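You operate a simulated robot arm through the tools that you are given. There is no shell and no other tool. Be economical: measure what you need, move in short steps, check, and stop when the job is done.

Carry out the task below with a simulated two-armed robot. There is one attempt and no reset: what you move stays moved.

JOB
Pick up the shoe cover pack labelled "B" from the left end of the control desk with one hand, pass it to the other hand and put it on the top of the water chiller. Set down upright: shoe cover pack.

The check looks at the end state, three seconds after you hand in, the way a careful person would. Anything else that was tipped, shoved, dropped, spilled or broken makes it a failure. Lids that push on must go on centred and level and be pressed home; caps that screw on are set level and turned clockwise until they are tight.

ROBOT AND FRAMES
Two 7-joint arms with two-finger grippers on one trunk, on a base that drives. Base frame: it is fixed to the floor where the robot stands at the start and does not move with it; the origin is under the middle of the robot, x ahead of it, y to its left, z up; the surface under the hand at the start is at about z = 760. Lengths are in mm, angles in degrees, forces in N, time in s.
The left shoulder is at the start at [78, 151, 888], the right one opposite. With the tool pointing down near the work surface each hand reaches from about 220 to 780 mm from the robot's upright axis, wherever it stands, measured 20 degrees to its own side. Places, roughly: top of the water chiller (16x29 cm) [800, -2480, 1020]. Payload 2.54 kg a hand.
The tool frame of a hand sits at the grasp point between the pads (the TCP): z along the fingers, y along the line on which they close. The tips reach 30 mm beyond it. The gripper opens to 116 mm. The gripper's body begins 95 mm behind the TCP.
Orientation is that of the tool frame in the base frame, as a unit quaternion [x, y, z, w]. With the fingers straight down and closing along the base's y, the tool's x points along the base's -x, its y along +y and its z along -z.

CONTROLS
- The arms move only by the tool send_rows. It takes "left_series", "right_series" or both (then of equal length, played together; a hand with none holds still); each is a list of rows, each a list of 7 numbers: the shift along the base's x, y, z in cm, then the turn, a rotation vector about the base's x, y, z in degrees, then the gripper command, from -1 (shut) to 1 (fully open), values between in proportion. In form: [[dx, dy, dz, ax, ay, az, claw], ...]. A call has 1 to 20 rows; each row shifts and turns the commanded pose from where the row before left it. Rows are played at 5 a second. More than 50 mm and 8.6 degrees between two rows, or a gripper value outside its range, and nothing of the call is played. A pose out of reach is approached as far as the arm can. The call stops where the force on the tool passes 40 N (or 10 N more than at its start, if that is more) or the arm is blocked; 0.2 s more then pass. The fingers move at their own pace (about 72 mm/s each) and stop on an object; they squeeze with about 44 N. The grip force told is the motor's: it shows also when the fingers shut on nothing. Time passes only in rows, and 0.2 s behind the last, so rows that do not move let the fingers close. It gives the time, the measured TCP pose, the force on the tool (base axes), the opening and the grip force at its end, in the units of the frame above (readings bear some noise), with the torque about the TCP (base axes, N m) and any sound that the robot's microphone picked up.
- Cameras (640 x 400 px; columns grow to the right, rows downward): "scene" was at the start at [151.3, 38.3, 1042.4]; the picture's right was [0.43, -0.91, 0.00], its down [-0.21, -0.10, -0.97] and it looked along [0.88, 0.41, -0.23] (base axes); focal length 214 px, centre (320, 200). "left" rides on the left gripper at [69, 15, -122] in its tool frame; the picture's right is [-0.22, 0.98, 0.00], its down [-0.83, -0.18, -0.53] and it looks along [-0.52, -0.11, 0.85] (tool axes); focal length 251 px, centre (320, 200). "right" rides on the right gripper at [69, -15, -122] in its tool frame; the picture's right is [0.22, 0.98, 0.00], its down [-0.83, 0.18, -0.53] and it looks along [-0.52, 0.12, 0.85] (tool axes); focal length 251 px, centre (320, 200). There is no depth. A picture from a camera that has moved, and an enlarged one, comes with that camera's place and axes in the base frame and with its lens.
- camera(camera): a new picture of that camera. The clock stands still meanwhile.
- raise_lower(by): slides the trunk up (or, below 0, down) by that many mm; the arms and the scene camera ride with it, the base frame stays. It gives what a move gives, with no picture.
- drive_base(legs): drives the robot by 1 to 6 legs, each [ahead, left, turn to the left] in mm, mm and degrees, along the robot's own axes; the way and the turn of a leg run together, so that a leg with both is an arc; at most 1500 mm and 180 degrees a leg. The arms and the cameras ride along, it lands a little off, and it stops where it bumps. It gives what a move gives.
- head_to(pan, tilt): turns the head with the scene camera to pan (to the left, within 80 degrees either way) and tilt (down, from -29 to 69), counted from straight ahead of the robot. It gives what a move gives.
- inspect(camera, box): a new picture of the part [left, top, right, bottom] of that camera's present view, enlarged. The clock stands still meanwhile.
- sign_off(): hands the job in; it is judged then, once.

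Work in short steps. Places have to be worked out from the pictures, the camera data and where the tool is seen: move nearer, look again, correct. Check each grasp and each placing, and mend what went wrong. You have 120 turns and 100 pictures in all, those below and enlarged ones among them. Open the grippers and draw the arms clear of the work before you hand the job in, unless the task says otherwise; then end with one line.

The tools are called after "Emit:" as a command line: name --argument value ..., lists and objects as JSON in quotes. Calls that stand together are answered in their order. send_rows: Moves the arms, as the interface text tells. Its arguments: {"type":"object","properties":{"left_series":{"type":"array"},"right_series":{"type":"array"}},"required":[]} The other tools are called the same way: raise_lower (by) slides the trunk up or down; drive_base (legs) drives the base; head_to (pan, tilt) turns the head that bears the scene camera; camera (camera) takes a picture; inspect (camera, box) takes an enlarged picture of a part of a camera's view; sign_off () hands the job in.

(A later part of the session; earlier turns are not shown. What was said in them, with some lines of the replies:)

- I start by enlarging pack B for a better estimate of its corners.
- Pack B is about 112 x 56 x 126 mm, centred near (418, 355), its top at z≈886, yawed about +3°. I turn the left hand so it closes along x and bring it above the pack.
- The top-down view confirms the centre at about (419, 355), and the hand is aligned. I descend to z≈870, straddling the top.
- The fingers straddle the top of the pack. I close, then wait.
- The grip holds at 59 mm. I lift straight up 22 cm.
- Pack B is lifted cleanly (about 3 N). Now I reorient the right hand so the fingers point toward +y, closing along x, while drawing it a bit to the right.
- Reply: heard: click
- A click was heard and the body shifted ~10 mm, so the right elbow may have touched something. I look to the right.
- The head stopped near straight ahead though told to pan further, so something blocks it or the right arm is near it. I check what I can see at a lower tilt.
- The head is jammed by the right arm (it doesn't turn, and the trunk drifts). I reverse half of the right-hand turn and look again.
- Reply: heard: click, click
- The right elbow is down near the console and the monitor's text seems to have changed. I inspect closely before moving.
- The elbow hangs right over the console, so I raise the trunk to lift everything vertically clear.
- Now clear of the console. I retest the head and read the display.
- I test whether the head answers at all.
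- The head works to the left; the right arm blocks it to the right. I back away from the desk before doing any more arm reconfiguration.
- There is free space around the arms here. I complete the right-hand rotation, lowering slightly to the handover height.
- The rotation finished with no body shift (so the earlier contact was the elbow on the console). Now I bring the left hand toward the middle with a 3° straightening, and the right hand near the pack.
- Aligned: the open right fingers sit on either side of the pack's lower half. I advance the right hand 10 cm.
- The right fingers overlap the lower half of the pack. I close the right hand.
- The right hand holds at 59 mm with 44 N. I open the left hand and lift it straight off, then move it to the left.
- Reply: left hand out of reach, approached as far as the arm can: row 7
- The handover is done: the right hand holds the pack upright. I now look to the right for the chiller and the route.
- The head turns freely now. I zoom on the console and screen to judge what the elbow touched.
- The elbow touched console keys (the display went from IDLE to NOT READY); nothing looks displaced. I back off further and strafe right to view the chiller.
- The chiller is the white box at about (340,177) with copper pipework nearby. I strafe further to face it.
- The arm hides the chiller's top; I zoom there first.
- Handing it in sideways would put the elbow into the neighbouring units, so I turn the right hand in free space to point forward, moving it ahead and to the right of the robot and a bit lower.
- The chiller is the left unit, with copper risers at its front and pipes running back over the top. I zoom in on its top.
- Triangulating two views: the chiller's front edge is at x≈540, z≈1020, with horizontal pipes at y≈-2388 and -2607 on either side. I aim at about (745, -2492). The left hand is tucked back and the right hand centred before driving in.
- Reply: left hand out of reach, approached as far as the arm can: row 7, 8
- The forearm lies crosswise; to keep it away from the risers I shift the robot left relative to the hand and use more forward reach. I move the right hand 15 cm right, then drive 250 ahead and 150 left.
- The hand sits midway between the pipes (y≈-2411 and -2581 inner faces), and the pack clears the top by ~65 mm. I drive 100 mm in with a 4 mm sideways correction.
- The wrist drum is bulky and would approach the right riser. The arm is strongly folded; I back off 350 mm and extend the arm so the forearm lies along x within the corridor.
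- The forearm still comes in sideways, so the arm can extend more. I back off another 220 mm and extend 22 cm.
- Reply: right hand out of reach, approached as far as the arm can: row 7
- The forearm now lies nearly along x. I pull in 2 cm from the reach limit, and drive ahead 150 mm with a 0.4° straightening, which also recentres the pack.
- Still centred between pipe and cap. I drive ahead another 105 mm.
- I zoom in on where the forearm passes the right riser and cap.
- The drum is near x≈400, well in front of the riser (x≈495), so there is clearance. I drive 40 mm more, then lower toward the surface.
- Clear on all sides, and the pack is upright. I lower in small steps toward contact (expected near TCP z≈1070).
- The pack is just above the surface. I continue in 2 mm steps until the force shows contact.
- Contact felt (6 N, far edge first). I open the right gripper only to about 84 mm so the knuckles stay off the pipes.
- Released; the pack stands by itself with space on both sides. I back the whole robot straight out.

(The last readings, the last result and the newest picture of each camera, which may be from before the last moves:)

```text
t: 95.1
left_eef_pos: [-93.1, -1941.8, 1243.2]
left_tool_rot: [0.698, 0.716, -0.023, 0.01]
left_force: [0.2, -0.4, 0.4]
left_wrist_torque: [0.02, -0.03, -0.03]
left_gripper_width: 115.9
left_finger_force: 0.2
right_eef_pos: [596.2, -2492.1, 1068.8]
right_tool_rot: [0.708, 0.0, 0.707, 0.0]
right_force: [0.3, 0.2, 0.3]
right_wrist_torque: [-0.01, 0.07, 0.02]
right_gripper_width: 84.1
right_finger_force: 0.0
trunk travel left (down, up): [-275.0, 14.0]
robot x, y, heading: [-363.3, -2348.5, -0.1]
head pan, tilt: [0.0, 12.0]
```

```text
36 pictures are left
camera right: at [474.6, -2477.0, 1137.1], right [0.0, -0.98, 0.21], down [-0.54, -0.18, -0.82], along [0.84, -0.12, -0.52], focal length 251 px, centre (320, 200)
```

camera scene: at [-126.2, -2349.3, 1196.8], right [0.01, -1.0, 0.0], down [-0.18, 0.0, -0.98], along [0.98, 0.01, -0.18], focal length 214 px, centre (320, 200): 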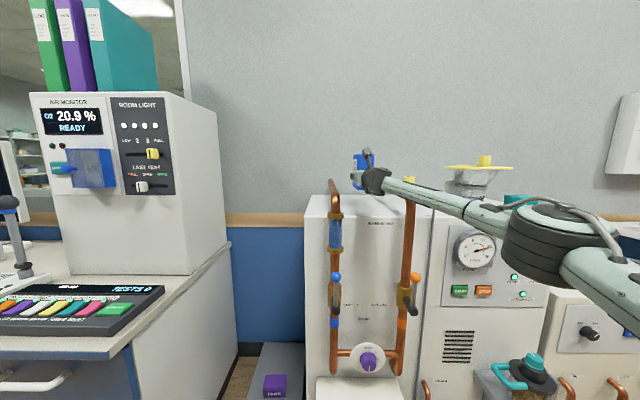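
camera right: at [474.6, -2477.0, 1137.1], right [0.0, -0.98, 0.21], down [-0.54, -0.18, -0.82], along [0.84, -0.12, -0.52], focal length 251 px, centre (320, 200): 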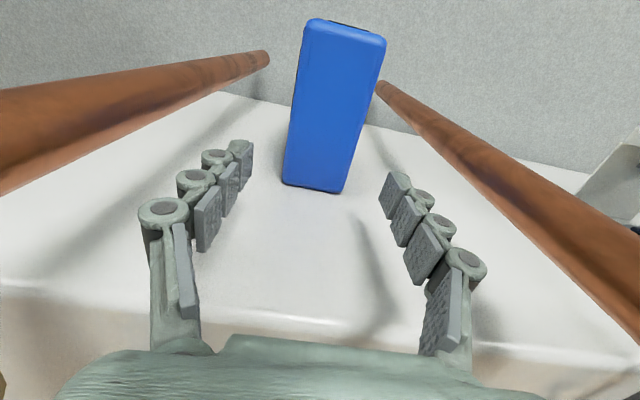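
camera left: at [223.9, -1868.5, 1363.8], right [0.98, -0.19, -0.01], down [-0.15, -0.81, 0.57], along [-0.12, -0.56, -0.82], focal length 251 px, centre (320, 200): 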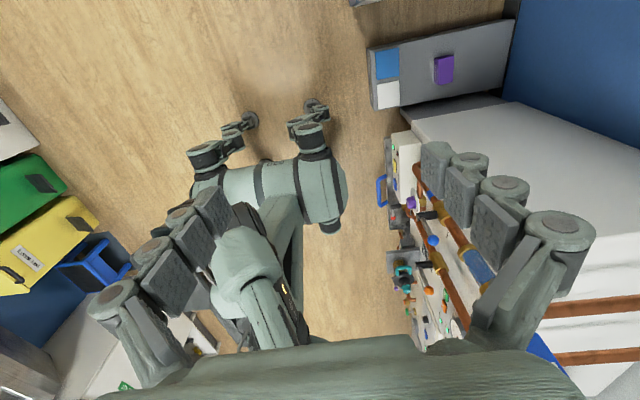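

The pack stands upright between the pipes. I back out the rest of the way and open the gripper fully.

Emit:
drive_base --legs '[[-350, 0, 0]]'

Emit:
send_rows --right_series '[[-1, 0, 0, 0, 0, 0, 1], [-1, 0, 0, 0, 0, 0, 1], [0, -3, 0, 0, 0, 0, 1], [0, -3, 0, 0, 0, 0, 1], [0, -3, 0, 0, 0, 0, 1], [0, 0, 0, 0, 0, 0, 1]]'

Emit:
head_to --pan 0 --tilt 10

Emit:
camera --camera "scene"

Emit:
head_to --pan 50 --tilt 12

Emit:
camera --camera "scene"

```text
t: 97.3
left_eef_pos: [-438.9, -1942.7, 1242.8]
left_tool_rot: [0.703, 0.711, -0.024, 0.01]
left_force: [-0.6, -0.8, -0.3]
left_wrist_torque: [0.02, -0.04, -0.02]
left_gripper_width: 115.9
left_finger_force: 0.0
right_eef_pos: [243.7, -2503.3, 1068.1]
right_tool_rot: [0.708, -0.005, 0.706, 0.005]
right_force: [0.4, 1.1, 0.7]
right_wrist_torque: [-0.03, 0.03, 0.01]
right_gripper_width: 83.9
right_finger_force: 0.0
trunk travel left (down, up): [-275.0, 14.0]
robot x, y, heading: [-716.9, -2345.7, -1.2]
head pan, tilt: [0.0, 12.0]
```

```text
t: 98.7
left_eef_pos: [-437.0, -1943.1, 1243.5]
left_tool_rot: [0.703, 0.711, -0.023, 0.01]
left_force: [-0.3, 0.4, 0.2]
left_wrist_torque: [-0.01, 0.04, -0.02]
left_gripper_width: 116.3
left_finger_force: 0.1
right_eef_pos: [244.0, -2502.5, 1067.4]
right_tool_rot: [0.708, -0.006, 0.706, 0.006]
right_force: [0.0, 0.7, 0.1]
right_wrist_torque: [-0.04, -0.01, -0.03]
right_gripper_width: 115.8
right_finger_force: 0.0
right hand out of reach, approached as far as the arm can: row 1, 2, 3, 4, 5
trunk travel left (down, up): [-275.0, 14.0]
robot x, y, heading: [-716.5, -2344.2, -0.9]
head pan, tilt: [0.0, 12.0]
```

```text
t: 99.4
left_eef_pos: [-438.2, -1942.9, 1244.5]
left_tool_rot: [0.703, 0.711, -0.023, 0.01]
left_force: [0.0, 0.8, -0.1]
left_wrist_torque: [-0.02, 0.0, 0.01]
left_gripper_width: 116.1
left_finger_force: 0.0
right_eef_pos: [243.9, -2503.2, 1067.0]
right_tool_rot: [0.708, -0.005, 0.706, 0.005]
right_force: [-0.1, -0.7, -0.7]
right_wrist_torque: [-0.03, 0.02, -0.01]
right_gripper_width: 116.0
right_finger_force: 0.1
trunk travel left (down, up): [-275.0, 14.0]
robot x, y, heading: [-716.8, -2345.8, -0.9]
head pan, tilt: [0.0, 10.0]
```

```text
35 pictures are left
camera scene: at [-556.3, -2346.8, 1197.1], right [0.0, -1.0, 0.0], down [-0.18, 0.0, -0.98], along [0.98, 0.0, -0.18], focal length 214 px, centre (320, 200)
```

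scene: 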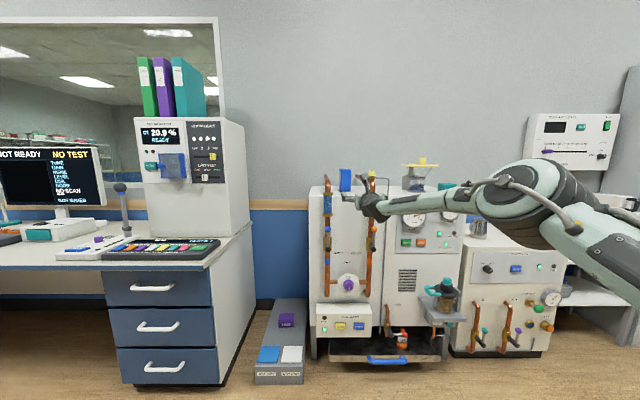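

```text
t: 100.5
left_eef_pos: [-438.8, -1942.8, 1243.2]
left_tool_rot: [0.703, 0.711, -0.023, 0.01]
left_force: [-0.3, -0.5, -0.1]
left_wrist_torque: [-0.02, -0.01, 0.01]
left_gripper_width: 116.0
left_finger_force: 0.0
right_eef_pos: [244.0, -2503.0, 1066.9]
right_tool_rot: [0.709, -0.004, 0.706, 0.004]
right_force: [-0.4, 0.2, 0.0]
right_wrist_torque: [-0.05, -0.01, 0.01]
right_gripper_width: 115.9
right_finger_force: 0.0
trunk travel left (down, up): [-275.0, 14.0]
robot x, y, heading: [-717.4, -2343.1, -0.9]
head pan, tilt: [50.0, 12.0]
```

```text
34 pictures are left
camera scene: at [-588.3, -2276.2, 1194.4], right [0.76, -0.65, 0.0], down [-0.14, -0.16, -0.98], along [0.64, 0.74, -0.21], focal length 214 px, centre (320, 200)
```

scene: 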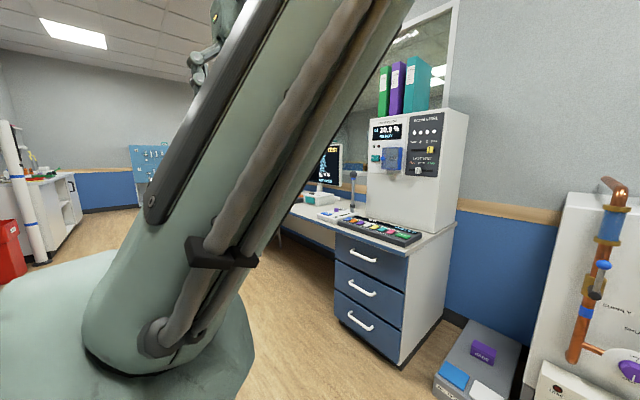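

The pack stands upright on the chiller. I take a zoomed look at it, and at the desk, for anything displaced by the earlier elbow contact.

Emit:
head_to --pan 25 --tilt 12

Emit:
camera --camera "scene"

Emit:
inspect --camera "right" --box '[220, 40, 420, 165]'

```text
t: 101.4
left_eef_pos: [-437.9, -1942.7, 1243.2]
left_tool_rot: [0.703, 0.711, -0.023, 0.01]
left_force: [0.0, 0.2, -0.6]
left_wrist_torque: [0.02, -0.01, -0.01]
left_gripper_width: 116.1
left_finger_force: 0.1
right_eef_pos: [244.0, -2503.2, 1067.5]
right_tool_rot: [0.708, -0.005, 0.706, 0.005]
right_force: [-0.2, 0.5, 0.3]
right_wrist_torque: [0.0, 0.01, -0.03]
right_gripper_width: 116.0
right_finger_force: 0.0
trunk travel left (down, up): [-275.0, 14.0]
robot x, y, heading: [-712.2, -2344.5, -0.4]
head pan, tilt: [25.0, 12.0]
```

```text
33 pictures are left
camera scene: at [-564.3, -2308.5, 1194.4], right [0.41, -0.91, 0.0], down [-0.19, -0.09, -0.98], along [0.89, 0.4, -0.21], focal length 214 px, centre (320, 200)
```

scene: 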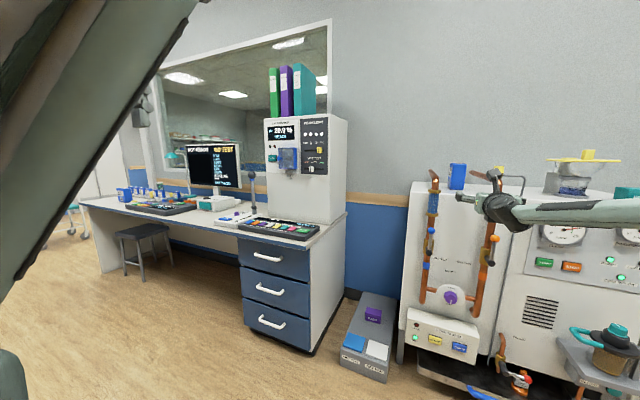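

```text
3.20 times, centred on (320, 102) of right
camera zoom: at [122.2, -2485.8, 1136.3], right [-0.01, -0.98, 0.21], down [-0.54, -0.17, -0.82], along [0.84, -0.13, -0.52], focal length 805 px, centre (320, 512)
```

zoom: 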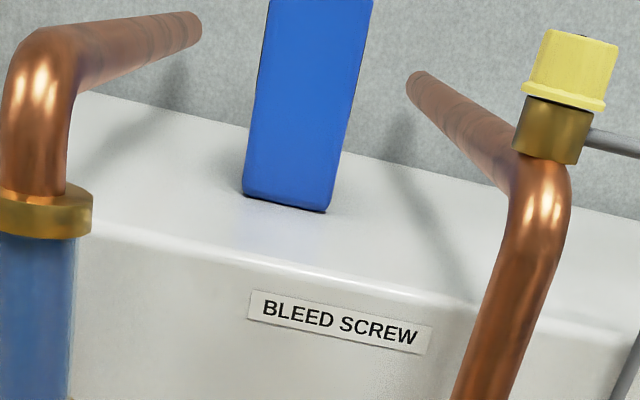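

Emit:
inspect --camera "scene" --box '[100, 130, 340, 240]'

```text
2.67 times, centred on (220, 185) of scene
camera zoom: at [-564.3, -2308.5, 1194.4], right [0.41, -0.91, 0.0], down [-0.19, -0.09, -0.98], along [0.89, 0.4, -0.21], focal length 572 px, centre (587, 240)
```

zoom: 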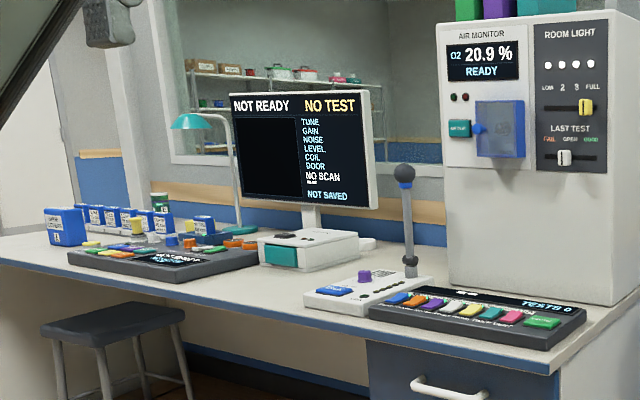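

Nothing on the desk has tipped or moved. The pack stands upright on the chiller, and both grippers are open and clear. The console still reads NOT READY; I won't press its controls without knowing what they do. Handing in.

Emit:
sign_off

```text
The job is handed in.
```

Shoe cover pack B was lifted with the left hand, passed to the right hand and set upright on top of the water chiller; the right elbow touched the console during an early arm turn, and its screen went from IDLE to NOT READY and still showed that at hand-in.
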